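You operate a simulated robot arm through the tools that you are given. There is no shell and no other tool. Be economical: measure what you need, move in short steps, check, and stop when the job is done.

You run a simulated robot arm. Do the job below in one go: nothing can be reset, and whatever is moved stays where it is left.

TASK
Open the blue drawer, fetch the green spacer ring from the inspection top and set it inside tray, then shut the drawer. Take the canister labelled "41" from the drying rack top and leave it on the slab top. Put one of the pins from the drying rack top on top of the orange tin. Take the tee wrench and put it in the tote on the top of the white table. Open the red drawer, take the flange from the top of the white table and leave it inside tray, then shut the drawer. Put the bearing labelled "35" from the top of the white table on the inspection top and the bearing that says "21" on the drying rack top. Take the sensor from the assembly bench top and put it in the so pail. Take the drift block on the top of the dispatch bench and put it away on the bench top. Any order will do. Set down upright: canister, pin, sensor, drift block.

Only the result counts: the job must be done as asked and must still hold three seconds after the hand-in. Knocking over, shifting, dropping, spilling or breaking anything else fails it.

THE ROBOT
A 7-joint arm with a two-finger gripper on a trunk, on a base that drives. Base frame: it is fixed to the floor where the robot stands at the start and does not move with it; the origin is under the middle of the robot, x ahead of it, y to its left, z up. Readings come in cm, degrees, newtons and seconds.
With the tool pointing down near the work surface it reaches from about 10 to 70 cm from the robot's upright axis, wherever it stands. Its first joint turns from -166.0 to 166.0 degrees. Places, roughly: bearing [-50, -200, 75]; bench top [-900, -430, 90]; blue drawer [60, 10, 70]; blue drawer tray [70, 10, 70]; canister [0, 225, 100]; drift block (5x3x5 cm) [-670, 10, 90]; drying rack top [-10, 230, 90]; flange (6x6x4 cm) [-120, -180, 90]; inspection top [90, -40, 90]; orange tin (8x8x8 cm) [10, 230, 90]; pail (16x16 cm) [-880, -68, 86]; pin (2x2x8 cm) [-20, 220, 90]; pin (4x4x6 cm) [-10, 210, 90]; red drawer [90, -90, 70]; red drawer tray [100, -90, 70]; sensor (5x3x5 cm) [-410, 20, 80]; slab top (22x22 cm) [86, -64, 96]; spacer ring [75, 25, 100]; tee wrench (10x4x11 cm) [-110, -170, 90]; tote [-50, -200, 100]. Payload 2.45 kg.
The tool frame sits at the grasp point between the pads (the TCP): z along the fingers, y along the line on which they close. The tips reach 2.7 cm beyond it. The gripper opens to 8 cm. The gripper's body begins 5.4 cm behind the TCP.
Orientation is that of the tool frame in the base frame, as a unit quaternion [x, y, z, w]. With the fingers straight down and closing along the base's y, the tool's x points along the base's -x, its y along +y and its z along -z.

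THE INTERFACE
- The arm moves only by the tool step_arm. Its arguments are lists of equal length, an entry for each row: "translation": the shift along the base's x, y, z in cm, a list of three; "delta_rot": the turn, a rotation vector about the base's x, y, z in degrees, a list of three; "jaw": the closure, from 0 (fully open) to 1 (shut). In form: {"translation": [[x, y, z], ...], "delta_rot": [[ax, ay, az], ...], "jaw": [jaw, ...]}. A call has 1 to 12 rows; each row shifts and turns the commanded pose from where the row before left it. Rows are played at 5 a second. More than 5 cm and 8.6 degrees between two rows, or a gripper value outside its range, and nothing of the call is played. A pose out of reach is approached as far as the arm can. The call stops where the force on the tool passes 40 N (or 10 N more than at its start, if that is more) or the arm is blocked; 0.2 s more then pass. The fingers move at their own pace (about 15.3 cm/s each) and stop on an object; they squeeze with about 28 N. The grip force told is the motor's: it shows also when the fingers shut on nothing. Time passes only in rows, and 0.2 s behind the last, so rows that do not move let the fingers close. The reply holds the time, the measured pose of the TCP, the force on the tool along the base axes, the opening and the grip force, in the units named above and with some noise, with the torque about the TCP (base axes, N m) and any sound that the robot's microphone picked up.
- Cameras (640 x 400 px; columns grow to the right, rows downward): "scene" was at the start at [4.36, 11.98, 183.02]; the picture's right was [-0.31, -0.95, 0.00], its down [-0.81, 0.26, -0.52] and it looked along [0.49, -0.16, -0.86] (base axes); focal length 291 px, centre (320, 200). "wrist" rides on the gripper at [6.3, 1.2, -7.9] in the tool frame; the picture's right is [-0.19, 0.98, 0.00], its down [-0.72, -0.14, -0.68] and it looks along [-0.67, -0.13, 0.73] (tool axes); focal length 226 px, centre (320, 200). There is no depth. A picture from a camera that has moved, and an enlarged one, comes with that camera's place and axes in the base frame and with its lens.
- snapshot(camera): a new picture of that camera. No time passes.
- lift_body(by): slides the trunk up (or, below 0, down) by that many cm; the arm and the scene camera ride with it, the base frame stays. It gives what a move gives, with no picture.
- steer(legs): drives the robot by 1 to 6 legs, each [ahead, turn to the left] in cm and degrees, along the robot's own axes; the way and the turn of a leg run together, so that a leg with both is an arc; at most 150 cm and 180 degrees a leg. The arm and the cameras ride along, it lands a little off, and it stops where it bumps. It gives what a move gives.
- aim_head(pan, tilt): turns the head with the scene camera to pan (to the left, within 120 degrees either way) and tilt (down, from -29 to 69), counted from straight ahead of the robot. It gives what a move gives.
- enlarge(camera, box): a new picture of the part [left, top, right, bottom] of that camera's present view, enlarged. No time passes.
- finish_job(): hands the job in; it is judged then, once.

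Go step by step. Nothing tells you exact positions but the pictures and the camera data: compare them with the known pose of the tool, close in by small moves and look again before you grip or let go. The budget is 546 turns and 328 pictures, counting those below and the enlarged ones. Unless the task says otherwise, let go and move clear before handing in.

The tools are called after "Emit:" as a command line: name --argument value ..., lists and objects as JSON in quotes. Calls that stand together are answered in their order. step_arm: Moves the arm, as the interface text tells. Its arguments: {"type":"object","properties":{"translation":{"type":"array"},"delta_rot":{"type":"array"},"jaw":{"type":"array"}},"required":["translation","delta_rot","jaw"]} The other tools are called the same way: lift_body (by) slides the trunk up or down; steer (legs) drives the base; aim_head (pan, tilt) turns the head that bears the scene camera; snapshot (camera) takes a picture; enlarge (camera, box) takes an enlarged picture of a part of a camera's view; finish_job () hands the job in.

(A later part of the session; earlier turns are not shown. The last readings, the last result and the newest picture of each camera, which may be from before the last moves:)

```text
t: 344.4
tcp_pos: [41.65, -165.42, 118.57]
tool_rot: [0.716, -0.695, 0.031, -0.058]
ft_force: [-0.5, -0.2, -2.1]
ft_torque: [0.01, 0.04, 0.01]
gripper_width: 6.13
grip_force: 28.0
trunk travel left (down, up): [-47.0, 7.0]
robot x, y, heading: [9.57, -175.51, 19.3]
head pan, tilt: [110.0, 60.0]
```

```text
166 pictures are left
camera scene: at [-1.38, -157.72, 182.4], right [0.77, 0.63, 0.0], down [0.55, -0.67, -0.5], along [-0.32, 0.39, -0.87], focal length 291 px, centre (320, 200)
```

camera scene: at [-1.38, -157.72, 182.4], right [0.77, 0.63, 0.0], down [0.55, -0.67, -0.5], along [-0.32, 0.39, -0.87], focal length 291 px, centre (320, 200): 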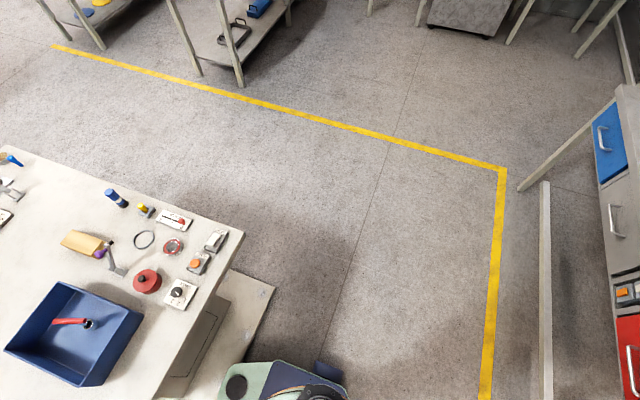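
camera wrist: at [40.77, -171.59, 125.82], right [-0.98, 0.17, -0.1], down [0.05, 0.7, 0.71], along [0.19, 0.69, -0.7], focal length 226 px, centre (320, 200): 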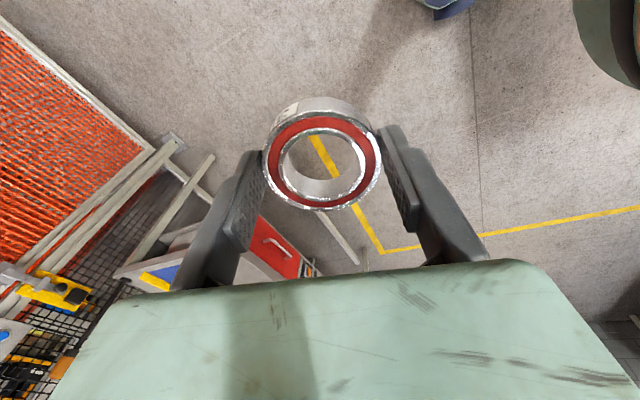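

It was the base's long rear end that touched the table's floor plate. Driving ahead before turning.

Emit:
steer --legs '[[15, 0], [0, 61.7], [60, 0], [0, -62.7]]'

Emit:
aim_head --pan 0 --tilt 50

Emit:
snapshot --camera "scene"

Emit:
snapshot --camera "wrist"

```text
t: 354.3
tcp_pos: [66.6, -102.54, 118.34]
tool_rot: [0.708, -0.704, 0.03, -0.058]
ft_force: [9.3, 0.4, 0.5]
ft_torque: [0.14, 0.36, 0.04]
gripper_width: 6.11
grip_force: 27.8
trunk travel left (down, up): [-47.0, 7.0]
robot x, y, heading: [33.05, -112.31, 18.4]
head pan, tilt: [110.0, 60.0]
```

```text
t: 356.2
tcp_pos: [66.44, -102.41, 118.47]
tool_rot: [0.707, -0.704, 0.03, -0.057]
ft_force: [-0.4, -0.3, -1.6]
ft_torque: [0.03, 0.01, -0.01]
gripper_width: 6.1
grip_force: 27.7
trunk travel left (down, up): [-47.0, 7.0]
robot x, y, heading: [33.3, -112.06, 18.3]
head pan, tilt: [0.0, 50.0]
```

```text
165 pictures are left
camera scene: at [34.18, -96.98, 183.65], right [0.32, -0.95, 0.0], down [-0.73, -0.24, -0.64], along [0.61, 0.2, -0.77], focal length 291 px, centre (320, 200)
```

scene: 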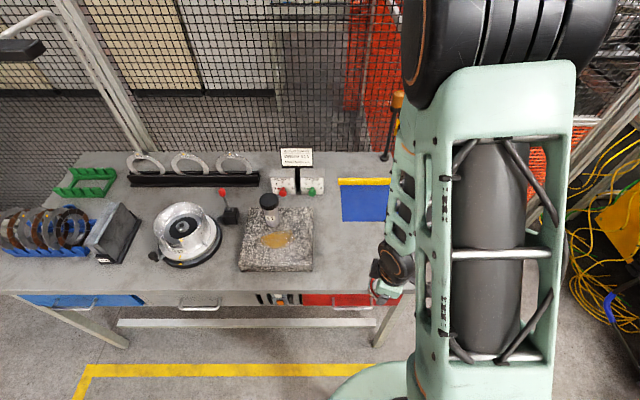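

```text
164 pictures are left
camera wrist: at [64.31, -109.08, 125.83], right [-0.98, 0.19, -0.11], down [0.05, 0.69, 0.72], along [0.21, 0.7, -0.68], focal length 226 px, centre (320, 200)
```

wrist: 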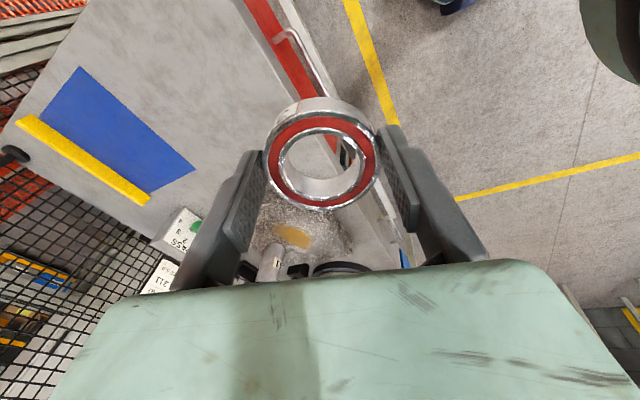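

Straightening the tool and moving the bearing over a clear spot right of the slab, about (88, -91.5).

Emit:
step_arm --translation '[[4.3, 2.2, 0], [4.3, 2.2, 0], [4.3, 2.2, 0], [4.3, 2.2, 0], [4.3, 2.1, 0], [0, 0, -4], [0, 0, -4]]' --delta_rot '[[-2.2, 7.05, 0], [0, 0, 0], [0, 0, 0], [0, 0, 0], [0, 0, 0], [0, 0, 0], [0, 0, 0]]' --jaw '[1, 1, 1, 1, 1, 1, 1]'

Emit:
snapshot --camera "wrist"

Emit:
snapshot --camera "scene"

```text
t: 357.8
tcp_pos: [88.13, -91.47, 110.15]
tool_rot: [0.709, -0.705, -0.002, 0.0]
ft_force: [0.5, -0.7, -1.9]
ft_torque: [0.01, 0.03, 0.03]
gripper_width: 6.12
grip_force: 27.4
trunk travel left (down, up): [-47.0, 7.0]
robot x, y, heading: [33.31, -112.55, 18.2]
head pan, tilt: [0.0, 50.0]
```

```text
163 pictures are left
camera wrist: at [86.85, -97.87, 118.08], right [-0.98, 0.19, 0.0], down [0.14, 0.72, 0.68], along [0.13, 0.67, -0.73], focal length 226 px, centre (320, 200)
```

wrist: 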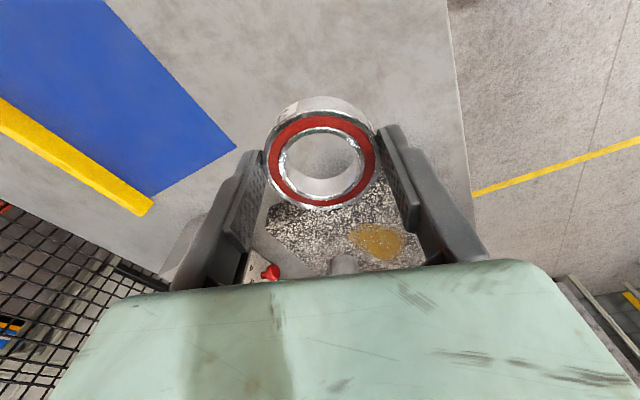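

```text
162 pictures are left
camera scene: at [34.37, -96.95, 183.63], right [0.31, -0.95, 0.0], down [-0.73, -0.24, -0.64], along [0.61, 0.2, -0.77], focal length 291 px, centre (320, 200)
```

scene: 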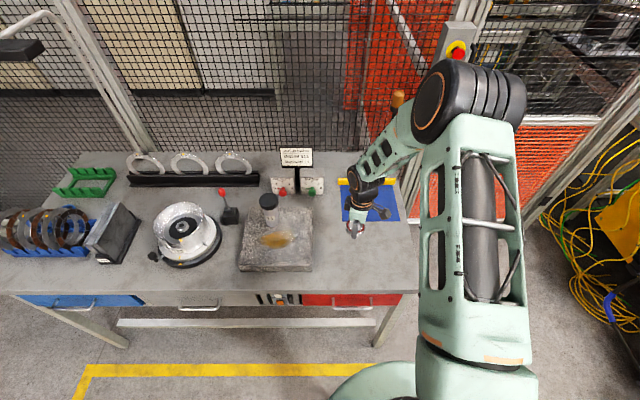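

Clear table below. Lowering the bearing.

Emit:
step_arm --translation '[[0, 0, -4], [0, 0, -4], [0, 0, -4], [0, 0, -2.5], [0, 0, -0.6], [0, 0, -0.5]]' --delta_rot '[[0, 0, 0], [0, 0, 0], [0, 0, 0], [0, 0, 0], [0, 0, 0], [0, 0, 0]]' --jaw '[1, 1, 1, 1, 1, 1]'

```text
t: 359.2
tcp_pos: [87.87, -91.53, 94.72]
tool_rot: [0.709, -0.705, -0.001, 0.0]
ft_force: [-0.2, 0.1, -2.3]
ft_torque: [0.0, -0.06, 0.0]
gripper_width: 6.13
grip_force: 27.4
trunk travel left (down, up): [-47.0, 7.0]
robot x, y, heading: [33.49, -112.1, 18.4]
head pan, tilt: [0.0, 50.0]
```

Emit:
step_arm --translation '[[0, 0, -0.4], [0, 0, -0.4], [0, 0, -0.4]]' --delta_rot '[[0, 0, 0], [0, 0, 0], [0, 0, 0]]' --jaw '[1, 1, 1]'

```text
t: 360.0
tcp_pos: [87.91, -91.67, 93.75]
tool_rot: [0.709, -0.705, 0.0, -0.001]
ft_force: [-2.1, -0.6, 11.4]
ft_torque: [-0.32, 0.11, -0.02]
gripper_width: 6.13
grip_force: 28.0
trunk travel left (down, up): [-47.0, 7.0]
robot x, y, heading: [33.19, -111.79, 18.3]
head pan, tilt: [0.0, 50.0]
```

Contact. Opening and rising.

Emit:
step_arm --translation '[[0, 0, 0.2], [0, 0, 0], [0, 0, 0], [0, 0, 2], [0, 0, 4], [0, 0, 4], [0, 0, 4], [-4, -1.3, 2], [-4, -1.3, 0], [-4, -1.3, 0], [-4, -1.3, 0]]' --delta_rot '[[0, 0, 0], [0, 0, 0], [0, 0, 0], [0, 0, 0], [0, 0, 0], [0, 0, 0], [0, 0, 0], [0, 0, 0], [0, 0, 0], [0, 0, 0], [0, 0, 0]]' --jaw '[1, 0, 0, 0, 0, 0, 0, 0, 0, 0, 0]'

Emit:
enlarge --camera "scene" --box '[220, 150, 440, 320]'

```text
t: 362.4
tcp_pos: [71.8, -96.83, 109.97]
tool_rot: [0.709, -0.705, -0.001, 0.0]
ft_force: [-0.4, 0.0, -0.2]
ft_torque: [0.04, -0.02, -0.02]
gripper_width: 7.99
grip_force: 0.1
trunk travel left (down, up): [-47.0, 7.0]
robot x, y, heading: [33.49, -112.12, 18.3]
head pan, tilt: [0.0, 50.0]
```

```text
2.35 times, centred on (330, 235) of scene
camera zoom: at [34.11, -96.94, 183.64], right [0.31, -0.95, 0.0], down [-0.73, -0.24, -0.64], along [0.61, 0.2, -0.77], focal length 685 px, centre (296, 118)
```

zoom: 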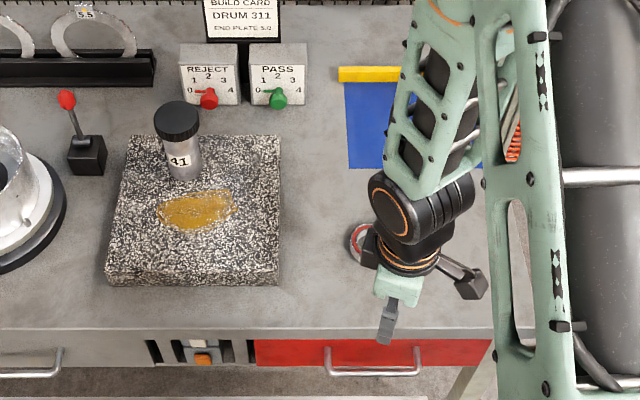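

Bearing 35 is on the inspection top. Now fetching bearing "21" from the white table, near (-64, -162).

Emit:
steer --legs '[[-25, 0], [0, 150.7], [83, 0], [0, 119.5]]'

Emit:
aim_head --pan 15 --tilt 50

Emit:
snapshot --camera "scene"

Emit:
snapshot --camera "wrist"

```text
t: 379.7
tcp_pos: [-55.23, -141.65, 109.94]
tool_rot: [-0.005, 1.0, 0.0, 0.001]
ft_force: [-0.3, -0.6, 0.0]
ft_torque: [0.0, 0.02, 0.02]
gripper_width: 7.97
grip_force: 0.0
trunk travel left (down, up): [-47.0, 7.0]
robot x, y, heading: [-70.76, -102.59, -71.6]
head pan, tilt: [0.0, 50.0]
```

```text
t: 380.4
tcp_pos: [-55.16, -141.6, 109.99]
tool_rot: [-0.005, 1.0, 0.0, 0.001]
ft_force: [-0.5, 0.6, 0.9]
ft_torque: [0.0, -0.02, 0.02]
gripper_width: 8.01
grip_force: 0.0
trunk travel left (down, up): [-47.0, 7.0]
robot x, y, heading: [-70.61, -102.66, -71.6]
head pan, tilt: [15.0, 50.0]
```

```text
160 pictures are left
camera scene: at [-53.92, -102.99, 183.65], right [-0.83, -0.55, 0.0], down [-0.42, 0.64, -0.64], along [0.35, -0.54, -0.77], focal length 291 px, centre (320, 200)
```

scene: 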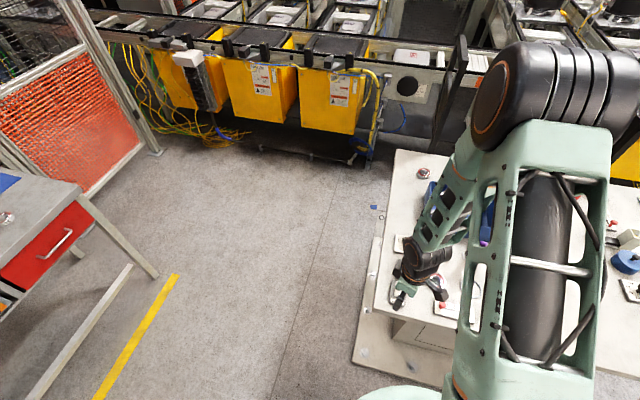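

```text
159 pictures are left
camera wrist: at [-61.6, -140.32, 117.85], right [0.19, 0.98, 0.0], down [0.72, -0.14, 0.68], along [0.67, -0.13, -0.73], focal length 226 px, centre (320, 200)
```

wrist: 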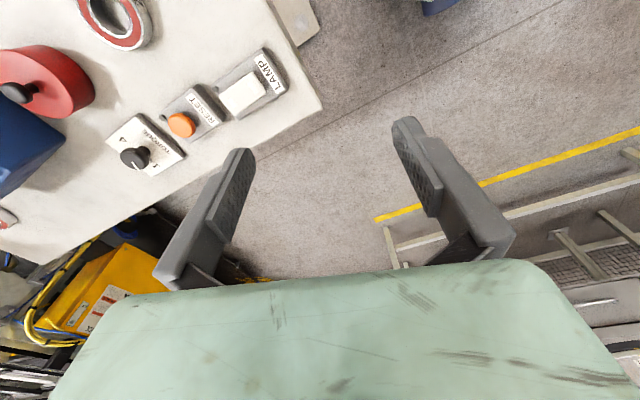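

Bearing 21 at (-63.5, -161.2). I'll yaw the gripper 90° so the fingers go into the wider gaps left and right of it.

Emit:
step_arm --translation '[[-0.76, -1.7, 0], [-0.76, -1.7, 0], [-0.76, -1.7, 0], [-0.76, -1.7, 0], [-0.76, -1.7, 0], [-0.76, -1.7, 0], [-0.76, -1.7, 0], [-0.76, -1.7, 0], [-0.76, -1.7, 0], [-0.76, -1.7, 0], [-0.76, -1.7, 0]]' --delta_rot '[[0, 0, -8.2], [0, 0, -8.2], [0, 0, -8.2], [0, 0, -8.2], [0, 0, -8.2], [0, 0, -8.2], [0, 0, -8.2], [0, 0, -8.2], [0, 0, -8.2], [0, 0, -8.2], [0, 0, -8.2]]' --jaw '[0, 0, 0, 0, 0, 0, 0, 0, 0, 0, 0]'

Emit:
snapshot --camera "wrist"

```text
t: 382.8
tcp_pos: [-63.67, -160.37, 110.09]
tool_rot: [0.706, 0.708, -0.001, 0.0]
ft_force: [0.0, 0.6, 0.5]
ft_torque: [-0.03, -0.02, 0.0]
gripper_width: 8.01
grip_force: 0.1
trunk travel left (down, up): [-47.0, 7.0]
robot x, y, heading: [-70.98, -102.79, -71.5]
head pan, tilt: [15.0, 50.0]
```

```text
158 pictures are left
camera wrist: at [-62.45, -153.96, 117.95], right [0.98, -0.19, 0.0], down [-0.14, -0.72, 0.68], along [-0.13, -0.67, -0.73], focal length 226 px, centre (320, 200)
```

wrist: 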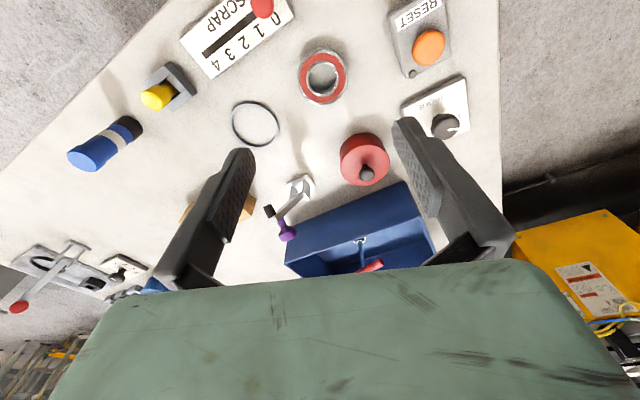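

Good clearance on both sides. Centring at (-63.7, -161.7) and lowering.

Emit:
step_arm --translation '[[0, -1.3, -4], [0, 0, -4], [0, 0, -4], [0, 0, -4]]' --delta_rot '[[0, 0, 0], [0, 0, 0], [0, 0, 0], [0, 0, 0]]' --jaw '[0, 0, 0, 0]'

Emit:
snapshot --camera "wrist"

```text
t: 383.8
tcp_pos: [-63.57, -161.65, 93.85]
tool_rot: [0.705, 0.709, 0.0, 0.001]
ft_force: [-0.7, -0.3, -1.3]
ft_torque: [-0.02, -0.01, 0.01]
gripper_width: 8.0
grip_force: 0.1
trunk travel left (down, up): [-47.0, 7.0]
robot x, y, heading: [-70.66, -102.92, -71.7]
head pan, tilt: [15.0, 50.0]
```

```text
157 pictures are left
camera wrist: at [-62.4, -155.25, 101.79], right [0.98, -0.19, 0.0], down [-0.14, -0.72, 0.68], along [-0.13, -0.67, -0.73], focal length 226 px, centre (320, 200)
```

wrist: 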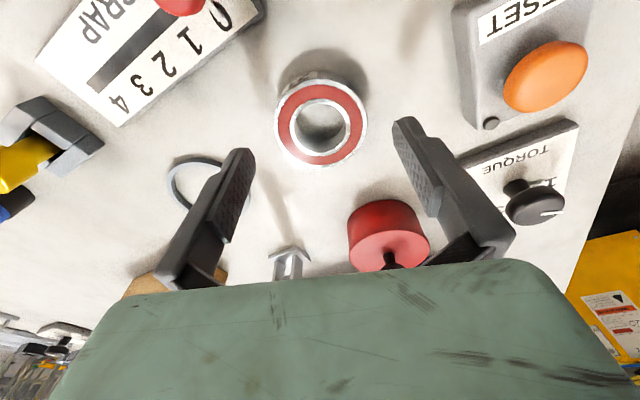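

Emit:
step_arm --translation '[[0, 0, -2.2], [0, 0, -1.9], [0, 0, 0], [0, 0, 0], [0, 0, 0]]' --delta_rot '[[0, 0, 0], [0, 0, 0], [0, 0, 0], [0, 0, 0], [0, 0, 0]]' --jaw '[0, 0, 1, 1, 1]'

Emit:
snapshot --camera "wrist"

```text
t: 385.0
tcp_pos: [-63.82, -161.6, 89.71]
tool_rot: [0.706, 0.709, -0.001, 0.001]
ft_force: [-0.1, -0.1, -0.1]
ft_torque: [-0.02, 0.01, 0.03]
gripper_width: 6.12
grip_force: 27.9
trunk travel left (down, up): [-47.0, 7.0]
robot x, y, heading: [-70.7, -102.9, -71.7]
head pan, tilt: [15.0, 50.0]
```

```text
156 pictures are left
camera wrist: at [-62.49, -155.18, 97.59], right [0.98, -0.19, 0.0], down [-0.14, -0.72, 0.68], along [-0.13, -0.67, -0.73], focal length 226 px, centre (320, 200)
```

wrist: 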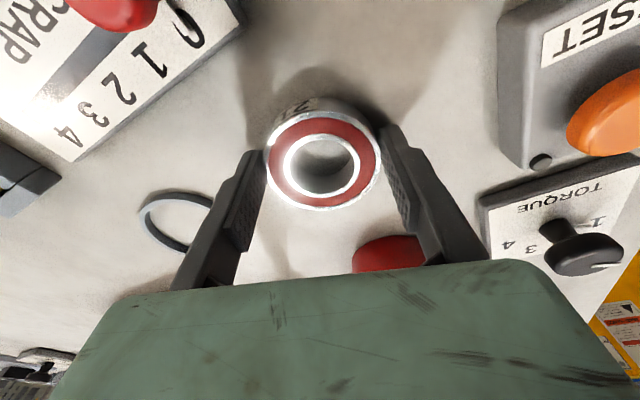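

Gripped "21". Lifting, pulling in and driving to the drying rack.

Emit:
step_arm --translation '[[0, 0, 1.5], [0, 0, 4], [0, 0, 4], [0, 0, 4], [0, 0, 4], [0, 0, 4], [0, 0, 3], [-1, 4, 0], [-1, 4, 0], [-1, 4, 0], [-1, 4, 0]]' --delta_rot '[[0, 0, 0], [0, 0, 0], [0, 0, 0], [0, 0, 0], [0, 0, 0], [0, 0, 0], [0, 0, 0], [0, 0, 0], [0, 0, 0], [0, 0, 0], [0, 0, 0]]' --jaw '[1, 1, 1, 1, 1, 1, 1, 1, 1, 1, 1]'

Emit:
steer --legs '[[-30, 0], [0, 136], [112, 0], [112, 0], [0, 49]]'

Emit:
aim_head --pan 0 --tilt 40

Emit:
snapshot --camera "scene"

```text
t: 387.4
tcp_pos: [-67.59, -144.97, 114.15]
tool_rot: [0.706, 0.709, -0.001, 0.001]
ft_force: [-0.1, -0.1, -2.0]
ft_torque: [-0.02, -0.02, -0.01]
gripper_width: 6.12
grip_force: 28.3
trunk travel left (down, up): [-47.0, 7.0]
robot x, y, heading: [-70.64, -102.78, -71.7]
head pan, tilt: [15.0, 50.0]
```

```text
t: 408.3
tcp_pos: [13.09, 170.6, 114.08]
tool_rot: [0.738, -0.675, 0.0, 0.0]
ft_force: [1.3, -0.1, -2.0]
ft_torque: [0.0, -0.02, 0.01]
gripper_width: 6.12
grip_force: 28.1
trunk travel left (down, up): [-47.0, 7.0]
robot x, y, heading: [20.22, 128.81, 113.7]
head pan, tilt: [15.0, 50.0]
```

```text
t: 409.1
tcp_pos: [12.99, 170.55, 114.16]
tool_rot: [0.738, -0.675, 0.0, -0.001]
ft_force: [-0.8, -0.7, -1.2]
ft_torque: [-0.01, -0.02, 0.03]
gripper_width: 6.06
grip_force: 27.1
trunk travel left (down, up): [-47.0, 7.0]
robot x, y, heading: [19.83, 129.0, 113.4]
head pan, tilt: [0.0, 40.0]
```

```text
155 pictures are left
camera scene: at [4.25, 129.23, 185.06], right [0.92, 0.4, 0.0], down [0.26, -0.59, -0.77], along [-0.31, 0.7, -0.64], focal length 291 px, centre (320, 200)
```

scene: 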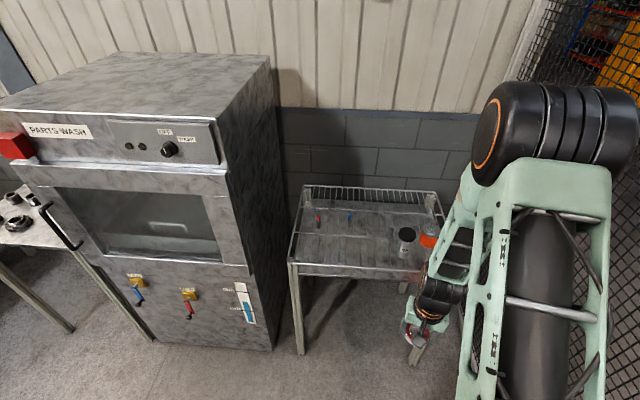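

The rack has a free spot where the first pin stood, about (-13.5, 210.5). Driving in and moving above it.

Emit:
steer --legs '[[35, 0]]'

Emit:
step_arm --translation '[[-2.4, 1.5, 0], [-2.4, 1.5, 0], [-2.4, 1.4, 0], [-2.4, 1.4, 0], [-2.4, 1.4, 0]]' --delta_rot '[[0, 0, 0], [0, 0, 0], [0, 0, 0], [0, 0, 0], [0, 0, 0]]' --jaw '[1, 1, 1, 1, 1]'

Emit:
snapshot --camera "wrist"

Emit:
snapshot --camera "scene"

```text
t: 411.3
tcp_pos: [-0.76, 202.5, 114.14]
tool_rot: [0.738, -0.675, 0.0, 0.0]
ft_force: [-0.9, 0.1, -2.6]
ft_torque: [-0.05, -0.03, -0.02]
gripper_width: 6.1
grip_force: 27.2
trunk travel left (down, up): [-47.0, 7.0]
robot x, y, heading: [5.97, 160.83, 113.5]
head pan, tilt: [0.0, 40.0]
```

```text
t: 412.5
tcp_pos: [-12.73, 209.73, 114.08]
tool_rot: [0.738, -0.675, 0.0, 0.0]
ft_force: [1.0, 0.8, -2.5]
ft_torque: [-0.02, -0.01, -0.02]
gripper_width: 6.13
grip_force: 28.2
trunk travel left (down, up): [-47.0, 7.0]
robot x, y, heading: [5.88, 161.07, 113.4]
head pan, tilt: [0.0, 40.0]
```

```text
154 pictures are left
camera wrist: at [-13.39, 203.33, 122.09], right [-0.99, 0.1, 0.0], down [0.08, 0.73, 0.68], along [0.07, 0.68, -0.73], focal length 226 px, centre (320, 200)
```

wrist: 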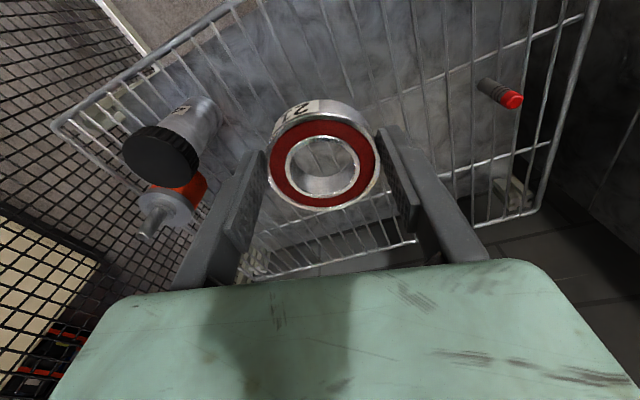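

```text
153 pictures are left
camera scene: at [-9.71, 161.27, 185.05], right [0.92, 0.4, 0.0], down [0.26, -0.59, -0.77], along [-0.3, 0.7, -0.64], focal length 291 px, centre (320, 200)
```

scene: 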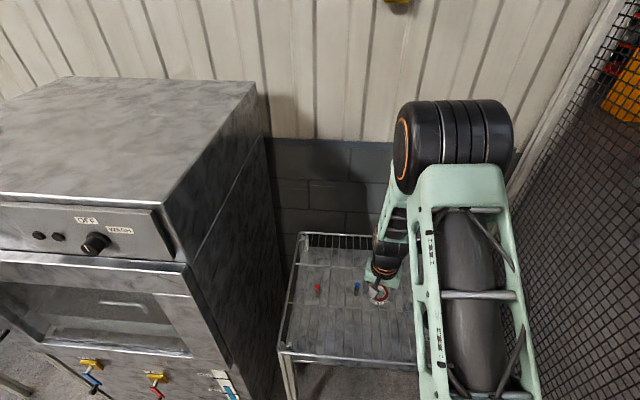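

Lowering onto the rack.

Emit:
step_arm --translation '[[-0.5, 0.5, -4], [0, 0, -4], [0, 0, -4], [0, 0, -4], [0, 0, -2]]' --delta_rot '[[0, 0, 0], [0, 0, 0], [0, 0, 0], [0, 0, 0], [0, 0, 0]]' --jaw '[1, 1, 1, 1, 1]'

Emit:
snapshot --camera "wrist"

Emit:
step_arm --translation '[[0, 0, -0.5], [0, 0, -0.5], [0, 0, -0.4]]' --delta_rot '[[0, 0, 0], [0, 0, 0], [0, 0, 0]]' --jaw '[1, 1, 1]'

```text
t: 413.7
tcp_pos: [-13.34, 210.54, 96.03]
tool_rot: [0.738, -0.675, 0.0, -0.001]
ft_force: [-0.9, 0.1, -2.1]
ft_torque: [-0.02, 0.0, 0.0]
gripper_width: 6.09
grip_force: 28.1
trunk travel left (down, up): [-47.0, 7.0]
robot x, y, heading: [5.92, 160.6, 113.5]
head pan, tilt: [0.0, 40.0]
```

```text
152 pictures are left
camera wrist: at [-13.97, 204.04, 104.05], right [-0.99, 0.1, 0.0], down [0.08, 0.73, 0.68], along [0.07, 0.68, -0.73], focal length 226 px, centre (320, 200)
```

wrist: 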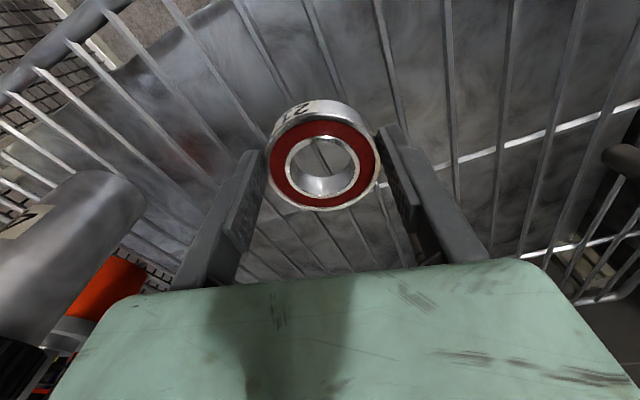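

```text
t: 414.5
tcp_pos: [-13.18, 210.26, 94.75]
tool_rot: [0.738, -0.675, -0.001, 0.0]
ft_force: [0.3, 0.7, -2.3]
ft_torque: [-0.03, 0.04, 0.0]
gripper_width: 6.12
grip_force: 27.9
trunk travel left (down, up): [-47.0, 7.0]
robot x, y, heading: [5.81, 160.75, 113.4]
head pan, tilt: [0.0, 40.0]
```

Emit:
step_arm --translation '[[0, 0, -0.4], [0, 0, -0.4], [0, 0, -0.4]]' --delta_rot '[[0, 0, 0], [0, 0, 0], [0, 0, 0]]' --jaw '[1, 1, 1]'

```text
t: 415.3
tcp_pos: [-13.29, 210.1, 93.73]
tool_rot: [0.738, -0.675, -0.001, -0.001]
ft_force: [0.4, -1.3, 16.5]
ft_torque: [-0.45, -0.2, -0.05]
gripper_width: 6.08
grip_force: 28.1
trunk travel left (down, up): [-47.0, 7.0]
robot x, y, heading: [6.52, 160.71, 113.4]
head pan, tilt: [0.0, 40.0]
```

Contact. Opening and rising, then pulling back toward me.

Emit:
step_arm --translation '[[0, 0, 0.2], [0, 0, 0], [0, 0, 0], [0, 0, 1.5], [0, 0, 4], [0, 0, 4], [0, 0, 4], [0, 0, 4], [1.6, -4, 0], [1.6, -4, 0], [1.6, -4, 0]]' --delta_rot '[[0, 0, 0], [0, 0, 0], [0, 0, 0], [0, 0, 0], [0, 0, 0], [0, 0, 0], [0, 0, 0], [0, 0, 0], [0, 0, 0], [0, 0, 0], [0, 0, 0]]' --jaw '[1, 0, 0, 0, 0, 0, 0, 0, 0, 0, 0]'

Emit:
snapshot --camera "wrist"

Emit:
enlarge --camera "scene" --box '[270, 220, 450, 370]'

```text
t: 417.7
tcp_pos: [-8.5, 197.94, 111.44]
tool_rot: [0.738, -0.675, -0.001, 0.0]
ft_force: [-0.2, -1.3, 0.6]
ft_torque: [-0.02, -0.02, -0.01]
gripper_width: 7.99
grip_force: 0.1
trunk travel left (down, up): [-47.0, 7.0]
robot x, y, heading: [5.88, 160.66, 113.6]
head pan, tilt: [0.0, 40.0]
```

```text
151 pictures are left
camera wrist: at [-9.16, 191.56, 119.19], right [-0.99, 0.1, 0.0], down [0.08, 0.73, 0.68], along [0.07, 0.68, -0.73], focal length 226 px, centre (320, 200)
```

wrist: 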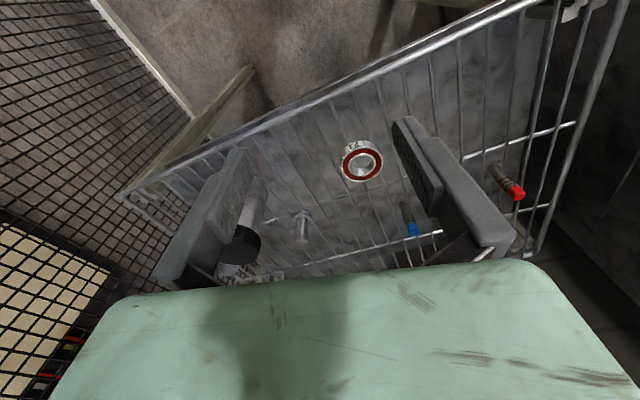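

```text
2.67 times, centred on (360, 295) of scene
camera zoom: at [-9.53, 161.11, 185.07], right [0.92, 0.4, 0.0], down [0.25, -0.59, -0.77], along [-0.3, 0.7, -0.64], focal length 777 px, centre (213, -53)
```

zoom: 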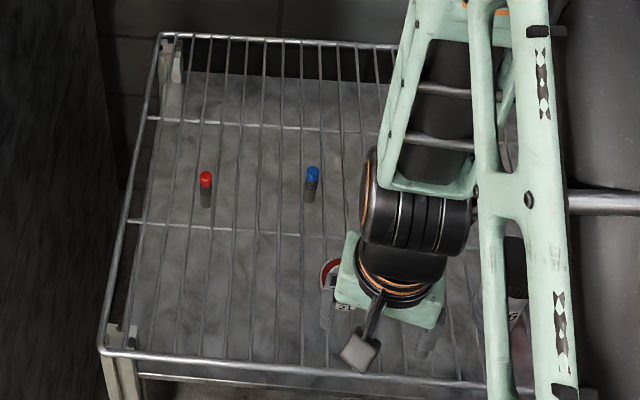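

Bearing 21 is on the rack. Next the sensor on the assembly bench to the west. Backing out and looking that way.

Emit:
steer --legs '[[-45, 0], [0, 80]]'

Emit:
aim_head --pan 0 --tilt 15

Emit:
snapshot --camera "scene"

Emit:
aim_head --pan 40 --tilt 15

Emit:
snapshot --camera "scene"

```text
t: 424.0
tcp_pos: [-15.46, 110.7, 111.23]
tool_rot: [0.999, -0.039, -0.001, 0.0]
ft_force: [0.5, 1.8, -0.2]
ft_torque: [0.01, 0.01, -0.05]
gripper_width: 8.02
grip_force: 0.1
trunk travel left (down, up): [-47.0, 7.0]
robot x, y, heading: [23.69, 118.84, -166.3]
head pan, tilt: [0.0, 40.0]
```

```text
t: 424.9
tcp_pos: [-15.43, 110.77, 111.3]
tool_rot: [0.999, -0.039, -0.001, 0.0]
ft_force: [-0.4, 0.5, 0.2]
ft_torque: [0.03, -0.03, -0.03]
gripper_width: 8.03
grip_force: 0.0
trunk travel left (down, up): [-47.0, 7.0]
robot x, y, heading: [24.25, 118.53, -166.1]
head pan, tilt: [0.0, 15.0]
```

```text
149 pictures are left
camera scene: at [19.91, 103.63, 189.01], right [-0.24, 0.97, 0.0], down [0.25, 0.06, -0.97], along [-0.94, -0.23, -0.26], focal length 291 px, centre (320, 200)
```

scene: 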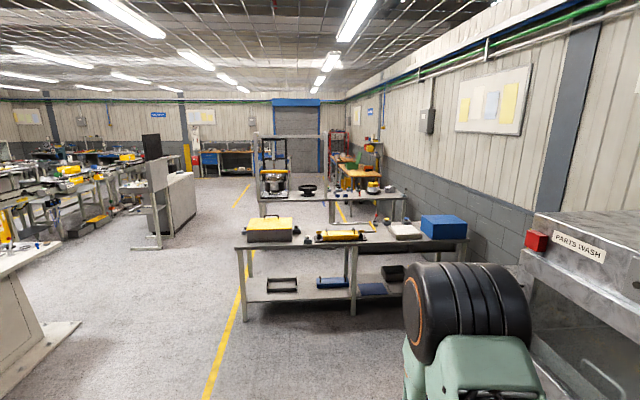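

```text
t: 426.0
tcp_pos: [-15.38, 110.65, 111.34]
tool_rot: [0.999, -0.038, -0.001, 0.0]
ft_force: [-0.9, 0.3, -0.1]
ft_torque: [0.0, 0.01, -0.03]
gripper_width: 8.0
grip_force: 0.1
trunk travel left (down, up): [-47.0, 7.0]
robot x, y, heading: [24.22, 119.1, -166.0]
head pan, tilt: [40.0, 15.0]
```

```text
148 pictures are left
camera scene: at [23.48, 98.33, 189.02], right [-0.81, 0.59, 0.0], down [0.15, 0.21, -0.97], along [-0.57, -0.78, -0.26], focal length 291 px, centre (320, 200)
```

scene: 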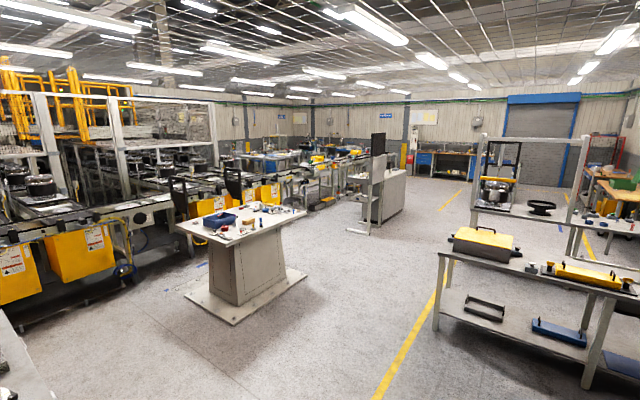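

The benches stand in a row across the aisle's right side; bench two should be the assembly bench. Driving down into the aisle.

Emit:
steer --legs '[[0, 41], [100, 0], [98, 0], [0, -35.7], [110, 0]]'

Emit:
aim_head --pan -40 --tilt 25

Emit:
snapshot --camera "scene"

```text
t: 445.0
tcp_pos: [-239.5, -88.4, 111.24]
tool_rot: [1.0, -0.001, 0.0, 0.0]
ft_force: [-0.3, 0.1, 0.0]
ft_torque: [0.0, -0.01, 0.02]
gripper_width: 8.01
grip_force: 0.1
trunk travel left (down, up): [-47.0, 7.0]
robot x, y, heading: [-201.09, -77.21, -161.7]
head pan, tilt: [40.0, 15.0]
```

```text
t: 446.5
tcp_pos: [-239.38, -88.2, 111.3]
tool_rot: [1.0, -0.002, -0.001, 0.0]
ft_force: [-0.2, -0.2, 0.5]
ft_torque: [-0.01, 0.01, 0.05]
gripper_width: 7.99
grip_force: 0.1
trunk travel left (down, up): [-47.0, 7.0]
robot x, y, heading: [-200.6, -77.44, -162.3]
head pan, tilt: [-40.0, 25.0]
```

```text
147 pictures are left
camera scene: at [-203.34, -86.44, 187.4], right [0.37, 0.93, 0.0], down [0.39, -0.16, -0.91], along [-0.84, 0.34, -0.42], focal length 291 px, centre (320, 200)
```

scene: 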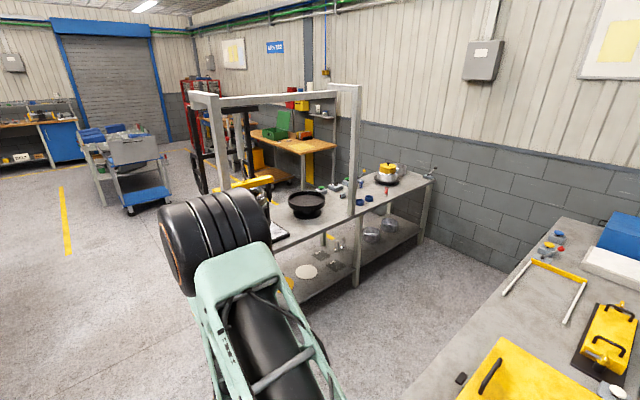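

Emit:
enlarge --camera "scene" --box '[240, 130, 450, 260]'

```text
3.05 times, centred on (345, 195) of scene
camera zoom: at [-203.34, -86.44, 187.4], right [0.37, 0.93, 0.0], down [0.39, -0.16, -0.91], along [-0.84, 0.34, -0.42], focal length 888 px, centre (244, 215)
```

zoom: 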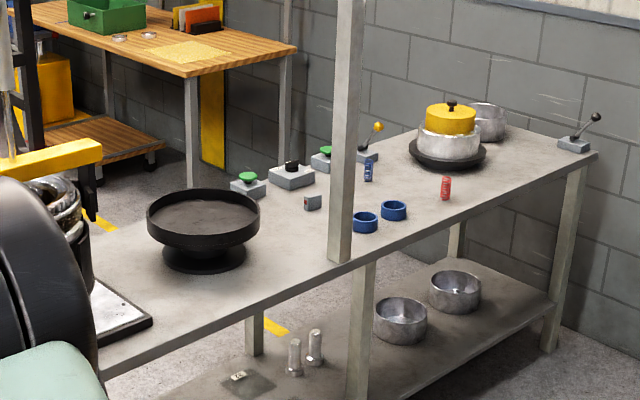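

The sensor is the small grey block near (-408, 18). I'll enter the gap between the benches and face the assembly bench.

Emit:
steer --legs '[[101, 0], [0, -90], [75, 0]]'

Emit:
aim_head --pan 30 --tilt 35

Emit:
snapshot --camera "scene"

```text
t: 459.1
tcp_pos: [-331.44, 0.88, 111.21]
tool_rot: [0.711, -0.703, 0.0, 0.0]
ft_force: [0.1, -0.3, -0.3]
ft_torque: [-0.03, 0.01, 0.0]
gripper_width: 7.99
grip_force: 0.0
trunk travel left (down, up): [-47.0, 7.0]
robot x, y, heading: [-319.68, -37.26, 109.1]
head pan, tilt: [-40.0, 25.0]
```

```text
t: 460.5
tcp_pos: [-331.39, 0.84, 111.3]
tool_rot: [0.711, -0.703, -0.001, -0.001]
ft_force: [-0.7, 1.5, -0.3]
ft_torque: [-0.03, 0.0, 0.02]
gripper_width: 8.01
grip_force: 0.2
trunk travel left (down, up): [-47.0, 7.0]
robot x, y, heading: [-320.06, -37.51, 109.4]
head pan, tilt: [30.0, 35.0]
```

```text
145 pictures are left
camera scene: at [-339.23, -38.06, 185.82], right [0.66, 0.75, 0.0], down [0.43, -0.38, -0.82], along [-0.62, 0.54, -0.57], focal length 291 px, centre (320, 200)
```

scene: 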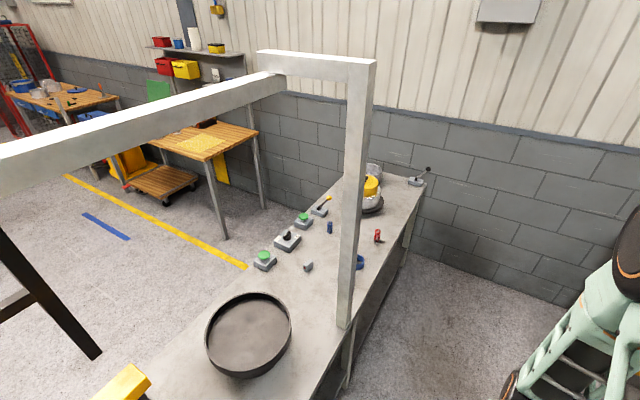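

Sensor at about (-413, 19.5), bench at z ≈ 81; a gantry post stands near (-382, 12). I'll stand a bit further along and face the bench.

Emit:
steer --legs '[[100, 0], [0, 89], [5, 0]]'

Emit:
aim_head --pan 10 --tilt 50

Emit:
snapshot --camera "scene"

Emit:
snapshot --camera "wrist"

```text
t: 470.2
tcp_pos: [-395.33, 47.18, 111.41]
tool_rot: [1.0, -0.009, -0.002, 0.001]
ft_force: [1.2, 0.9, 0.5]
ft_torque: [-0.07, 0.08, 0.0]
gripper_width: 7.99
grip_force: 0.2
trunk travel left (down, up): [-47.0, 7.0]
robot x, y, heading: [-356.9, 57.7, -163.1]
head pan, tilt: [30.0, 35.0]
```

```text
t: 471.0
tcp_pos: [-395.73, 47.22, 111.2]
tool_rot: [1.0, -0.009, -0.001, 0.0]
ft_force: [-0.2, -0.1, -0.1]
ft_torque: [0.03, 0.04, -0.03]
gripper_width: 8.0
grip_force: 0.0
trunk travel left (down, up): [-47.0, 7.0]
robot x, y, heading: [-356.81, 57.37, -162.6]
head pan, tilt: [10.0, 50.0]
```

```text
144 pictures are left
camera scene: at [-357.94, 41.41, 183.66], right [-0.46, 0.89, 0.0], down [0.68, 0.35, -0.64], along [-0.57, -0.29, -0.77], focal length 291 px, centre (320, 200)
```

scene: 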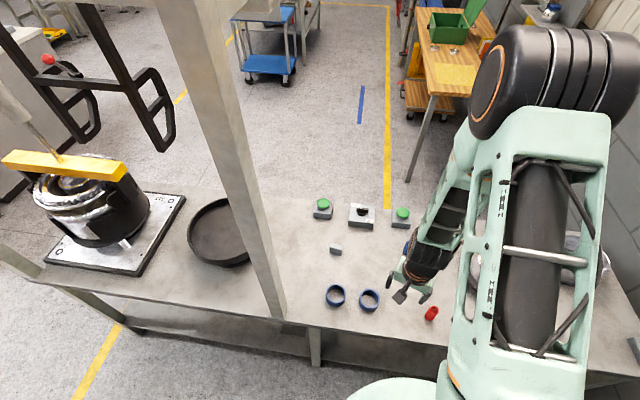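

```text
143 pictures are left
camera wrist: at [-389.34, 45.86, 119.2], right [-0.21, -0.98, 0.0], down [-0.71, 0.15, 0.68], along [-0.67, 0.14, -0.73], focal length 226 px, centre (320, 200)
```

wrist: 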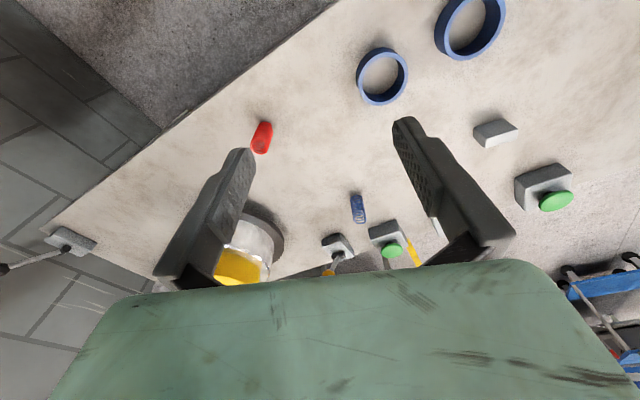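

Emit:
enlarge --camera "wrist" --box '[450, 90, 550, 170]'

Emit:
enlarge --camera "scene" --box '[310, 225, 370, 275]'

```text
5.00 times, centred on (500, 130) of wrist
camera zoom: at [-389.34, 45.86, 119.2], right [-0.21, -0.98, 0.0], down [-0.71, 0.15, 0.68], along [-0.67, 0.14, -0.73], focal length 1130 px, centre (-580, 550)
```

zoom: 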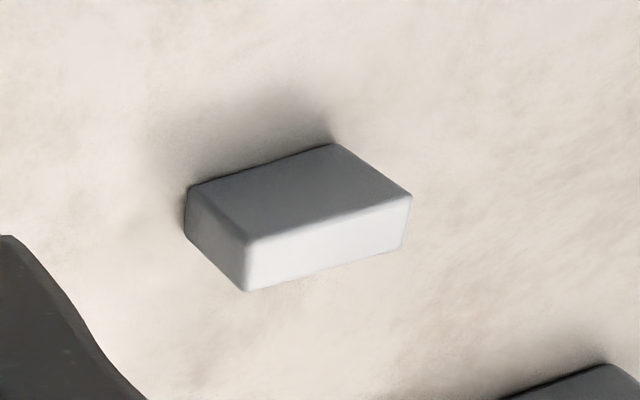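

```text
8.00 times, centred on (340, 250) of scene
camera zoom: at [-357.94, 41.41, 183.66], right [-0.46, 0.89, 0.0], down [0.68, 0.35, -0.64], along [-0.57, -0.29, -0.77], focal length 2330 px, centre (160, -200)
```

zoom: 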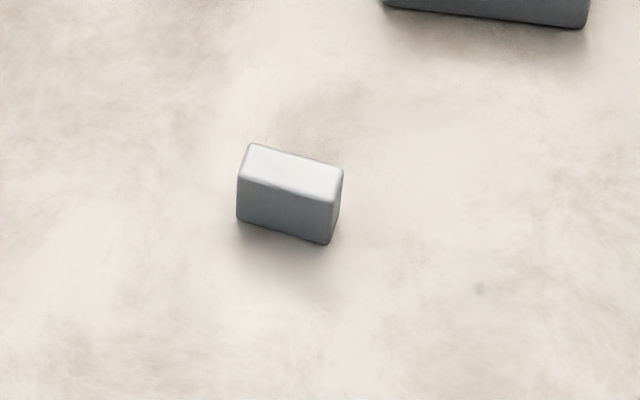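

The sensor is a small block, 5 cm long roughly along base y and about 3 cm wide. I'll grip it across its length. Moving over it.

Emit:
step_arm --translation '[[-2.4, -3.8, 0], [-2.4, -3.8, 0], [-2.4, -3.8, 0], [-2.4, -3.8, 0], [-2.4, -3.8, 0], [-2.4, -3.8, 0], [-2.2, -3.6, 0]]' --delta_rot '[[0, 0, 4.5], [0, 0, 4.5], [0, 0, 0], [0, 0, 0], [0, 0, 0], [0, 0, 0], [0, 0, 0]]' --jaw '[0, 0, 0, 0, 0, 0, 0]'

Emit:
snapshot --camera "wrist"

Emit:
snapshot --camera "scene"

```text
t: 472.6
tcp_pos: [-412.18, 20.71, 110.95]
tool_rot: [0.997, 0.072, 0.0, -0.001]
ft_force: [0.6, 0.0, 0.3]
ft_torque: [0.02, -0.03, -0.04]
gripper_width: 7.97
grip_force: 0.1
trunk travel left (down, up): [-47.0, 7.0]
robot x, y, heading: [-356.74, 57.8, -162.9]
head pan, tilt: [10.0, 50.0]
```

```text
140 pictures are left
camera wrist: at [-405.81, 20.41, 118.97], right [-0.05, -1.0, 0.0], down [-0.73, 0.04, 0.68], along [-0.68, 0.04, -0.73], focal length 226 px, centre (320, 200)
```

wrist: 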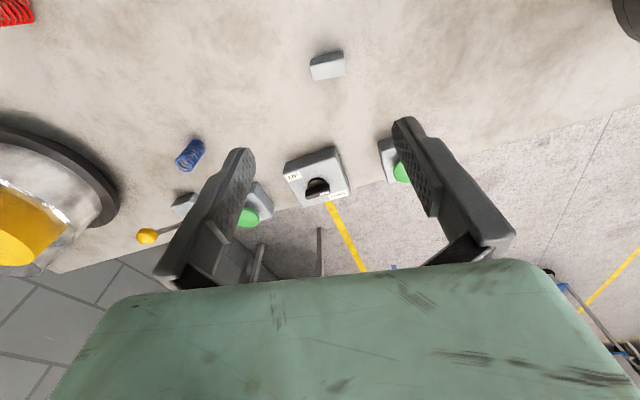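

```text
139 pictures are left
camera scene: at [-358.1, 41.21, 183.63], right [-0.46, 0.89, 0.0], down [0.68, 0.35, -0.64], along [-0.57, -0.29, -0.77], focal length 291 px, centre (320, 200)
```

scene: 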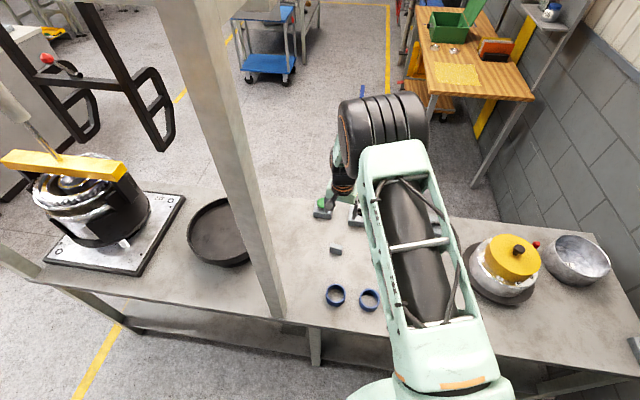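

Emit:
step_arm --translation '[[-1.2, -0.7, -4.5], [0, 0, -4.5], [0, 0, -4.5], [0, 0, -4.5]]' --delta_rot '[[0, 0, 6], [0, 0, 0], [0, 0, 0], [0, 0, 0]]' --jaw '[0, 0, 0, 0]'

Emit:
snapshot --camera "wrist"

```text
t: 473.6
tcp_pos: [-413.83, 19.98, 93.37]
tool_rot: [0.993, 0.121, -0.001, 0.0]
ft_force: [-0.8, 0.1, 1.4]
ft_torque: [0.02, -0.04, 0.01]
gripper_width: 7.99
grip_force: 0.1
trunk travel left (down, up): [-47.0, 7.0]
robot x, y, heading: [-357.08, 57.5, -162.9]
head pan, tilt: [10.0, 50.0]
```

```text
138 pictures are left
camera wrist: at [-407.39, 20.36, 101.17], right [0.05, -1.0, 0.0], down [-0.73, -0.04, 0.68], along [-0.68, -0.04, -0.73], focal length 226 px, centre (320, 200)
```

wrist: 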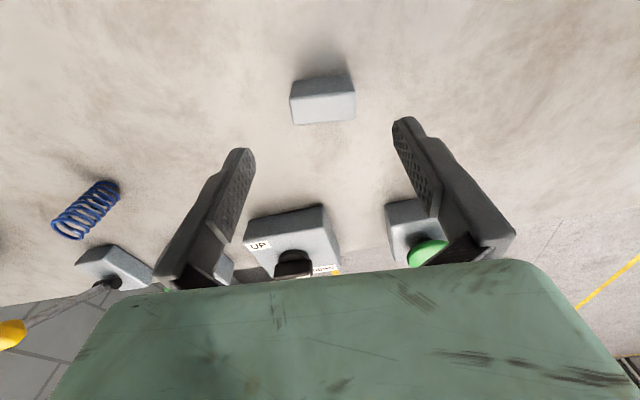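

Emit:
step_arm --translation '[[-0.7, -0.3, -3.5], [0, 0, -2.5]]' --delta_rot '[[0, 0, 3], [0, 0, 0]]' --jaw '[0, 0]'

Emit:
snapshot --camera "wrist"

```text
t: 474.2
tcp_pos: [-414.44, 19.81, 87.32]
tool_rot: [0.989, 0.149, -0.001, 0.0]
ft_force: [-0.8, -0.1, -0.7]
ft_torque: [-0.01, 0.0, -0.02]
gripper_width: 8.0
grip_force: 0.0
trunk travel left (down, up): [-47.0, 7.0]
robot x, y, heading: [-357.06, 57.32, -162.9]
head pan, tilt: [10.0, 50.0]
```

```text
137 pictures are left
camera wrist: at [-408.03, 20.48, 95.19], right [0.1, -0.99, 0.0], down [-0.73, -0.07, 0.68], along [-0.68, -0.07, -0.73], focal length 226 px, centre (320, 200)
```

wrist: 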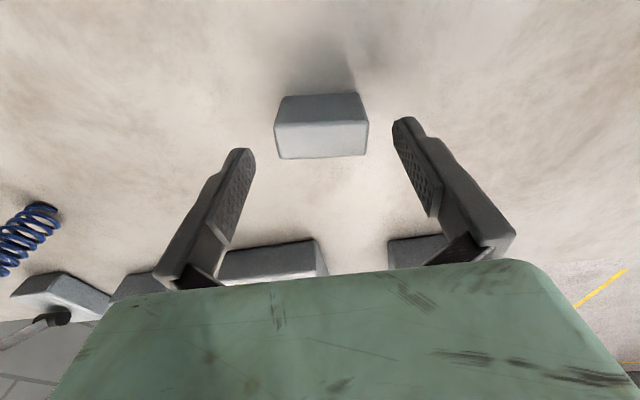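

Emit:
step_arm --translation '[[0.4, 0, -2], [0, 0, -1.8], [0, 0, 0], [0, 0, 0], [0, 0, 0]]' --delta_rot '[[0, 0, 0], [0, 0, 0], [0, 0, 0], [0, 0, 0], [0, 0, 0]]' --jaw '[0, 0, 1, 1, 1]'

Emit:
snapshot --camera "wrist"

```text
t: 475.4
tcp_pos: [-413.92, 19.71, 83.3]
tool_rot: [0.989, 0.148, 0.0, 0.0]
ft_force: [0.2, 0.0, -0.3]
ft_torque: [0.01, 0.04, -0.02]
gripper_width: 5.08
grip_force: 28.1
trunk travel left (down, up): [-47.0, 7.0]
robot x, y, heading: [-356.87, 57.59, -162.9]
head pan, tilt: [10.0, 50.0]
```

```text
136 pictures are left
camera wrist: at [-407.49, 20.46, 91.29], right [0.1, -0.99, 0.0], down [-0.73, -0.07, 0.68], along [-0.68, -0.07, -0.73], focal length 226 px, centre (320, 200)
```

wrist: 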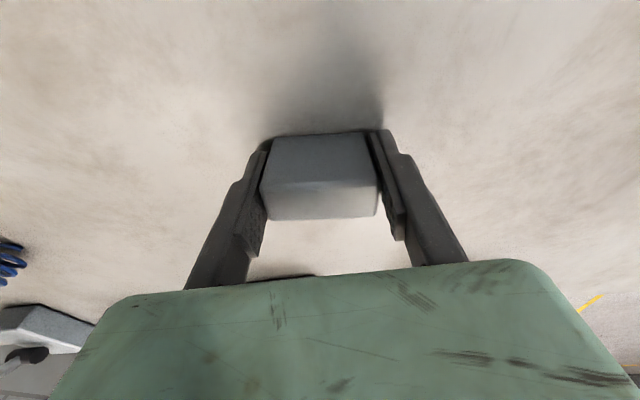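

Sensor gripped. Lifting, pulling in, and backing out of the gap into the aisle.

Emit:
step_arm --translation '[[0, 0, 1.5], [0, 0, 4.5], [0, 0, 4.5], [0, 0, 4.5], [0, 0, 4.5], [0, 0, 4.5], [0, 0, 4], [3.5, 3, 0], [3.5, 3, 0], [3.5, 3, 0], [3.5, 3, 0], [3.5, 3, 0]]' --delta_rot '[[0, 0, 0], [0, 0, 0], [0, 0, 0], [0, 0, 0], [0, 0, 0], [0, 0, 0], [0, 0, 0], [0, 0, 0], [0, 0, 0], [0, 0, 0], [0, 0, 0], [0, 0, 0]]' --jaw '[1, 1, 1, 1, 1, 1, 1, 1, 1, 1, 1, 1]'

Emit:
steer --legs '[[-5, 0], [0, -89], [-100, 0], [-70, 0], [0, 89]]'

Emit:
aim_head --pan 0 --tilt 15

Emit:
snapshot --camera "scene"

Emit:
snapshot --camera "wrist"

```text
t: 478.0
tcp_pos: [-396.2, 34.86, 111.36]
tool_rot: [0.989, 0.147, -0.001, 0.001]
ft_force: [-0.8, 0.4, -0.4]
ft_torque: [0.0, 0.02, 0.01]
gripper_width: 5.09
grip_force: 27.2
trunk travel left (down, up): [-47.0, 7.0]
robot x, y, heading: [-356.65, 57.51, -162.9]
head pan, tilt: [10.0, 50.0]
```

```text
t: 494.8
tcp_pos: [-336.86, -122.76, 111.37]
tool_rot: [0.99, 0.143, -0.001, 0.0]
ft_force: [0.5, 0.2, -0.3]
ft_torque: [0.01, -0.01, 0.0]
gripper_width: 4.92
grip_force: 28.3
trunk travel left (down, up): [-47.0, 7.0]
robot x, y, heading: [-297.44, -100.54, -163.4]
head pan, tilt: [10.0, 50.0]
```

```text
t: 495.8
tcp_pos: [-336.88, -122.89, 111.25]
tool_rot: [0.99, 0.142, 0.001, 0.001]
ft_force: [0.3, -0.1, 0.0]
ft_torque: [0.01, 0.01, 0.0]
gripper_width: 4.9
grip_force: 27.8
trunk travel left (down, up): [-47.0, 7.0]
robot x, y, heading: [-297.33, -100.47, -163.6]
head pan, tilt: [0.0, 15.0]
```

```text
135 pictures are left
camera scene: at [-300.64, -115.94, 189.01], right [-0.28, 0.96, 0.0], down [0.25, 0.07, -0.97], along [-0.93, -0.27, -0.26], focal length 291 px, centre (320, 200)
```

scene: 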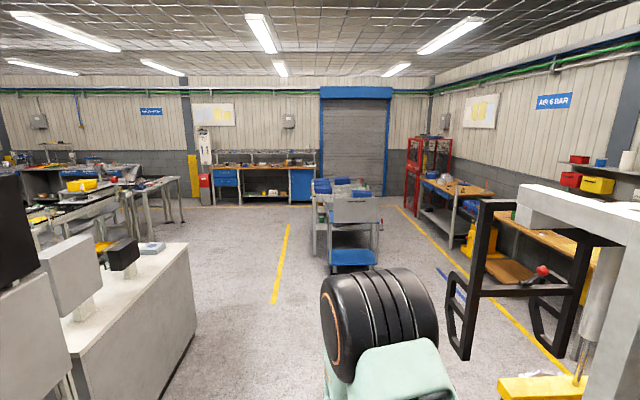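

```text
134 pictures are left
camera wrist: at [-330.42, -122.2, 119.23], right [0.09, -1.0, 0.0], down [-0.73, -0.07, 0.68], along [-0.68, -0.06, -0.73], focal length 226 px, centre (320, 200)
```

wrist: 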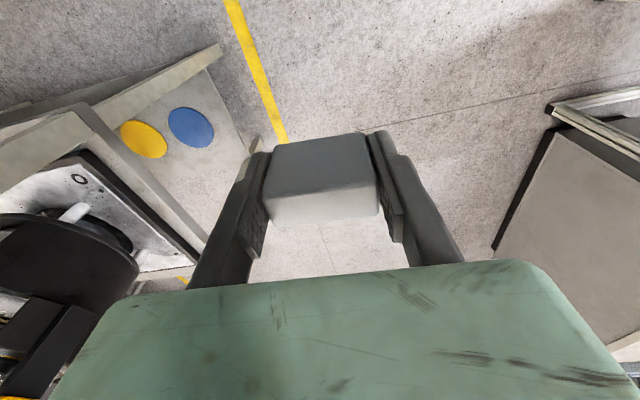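

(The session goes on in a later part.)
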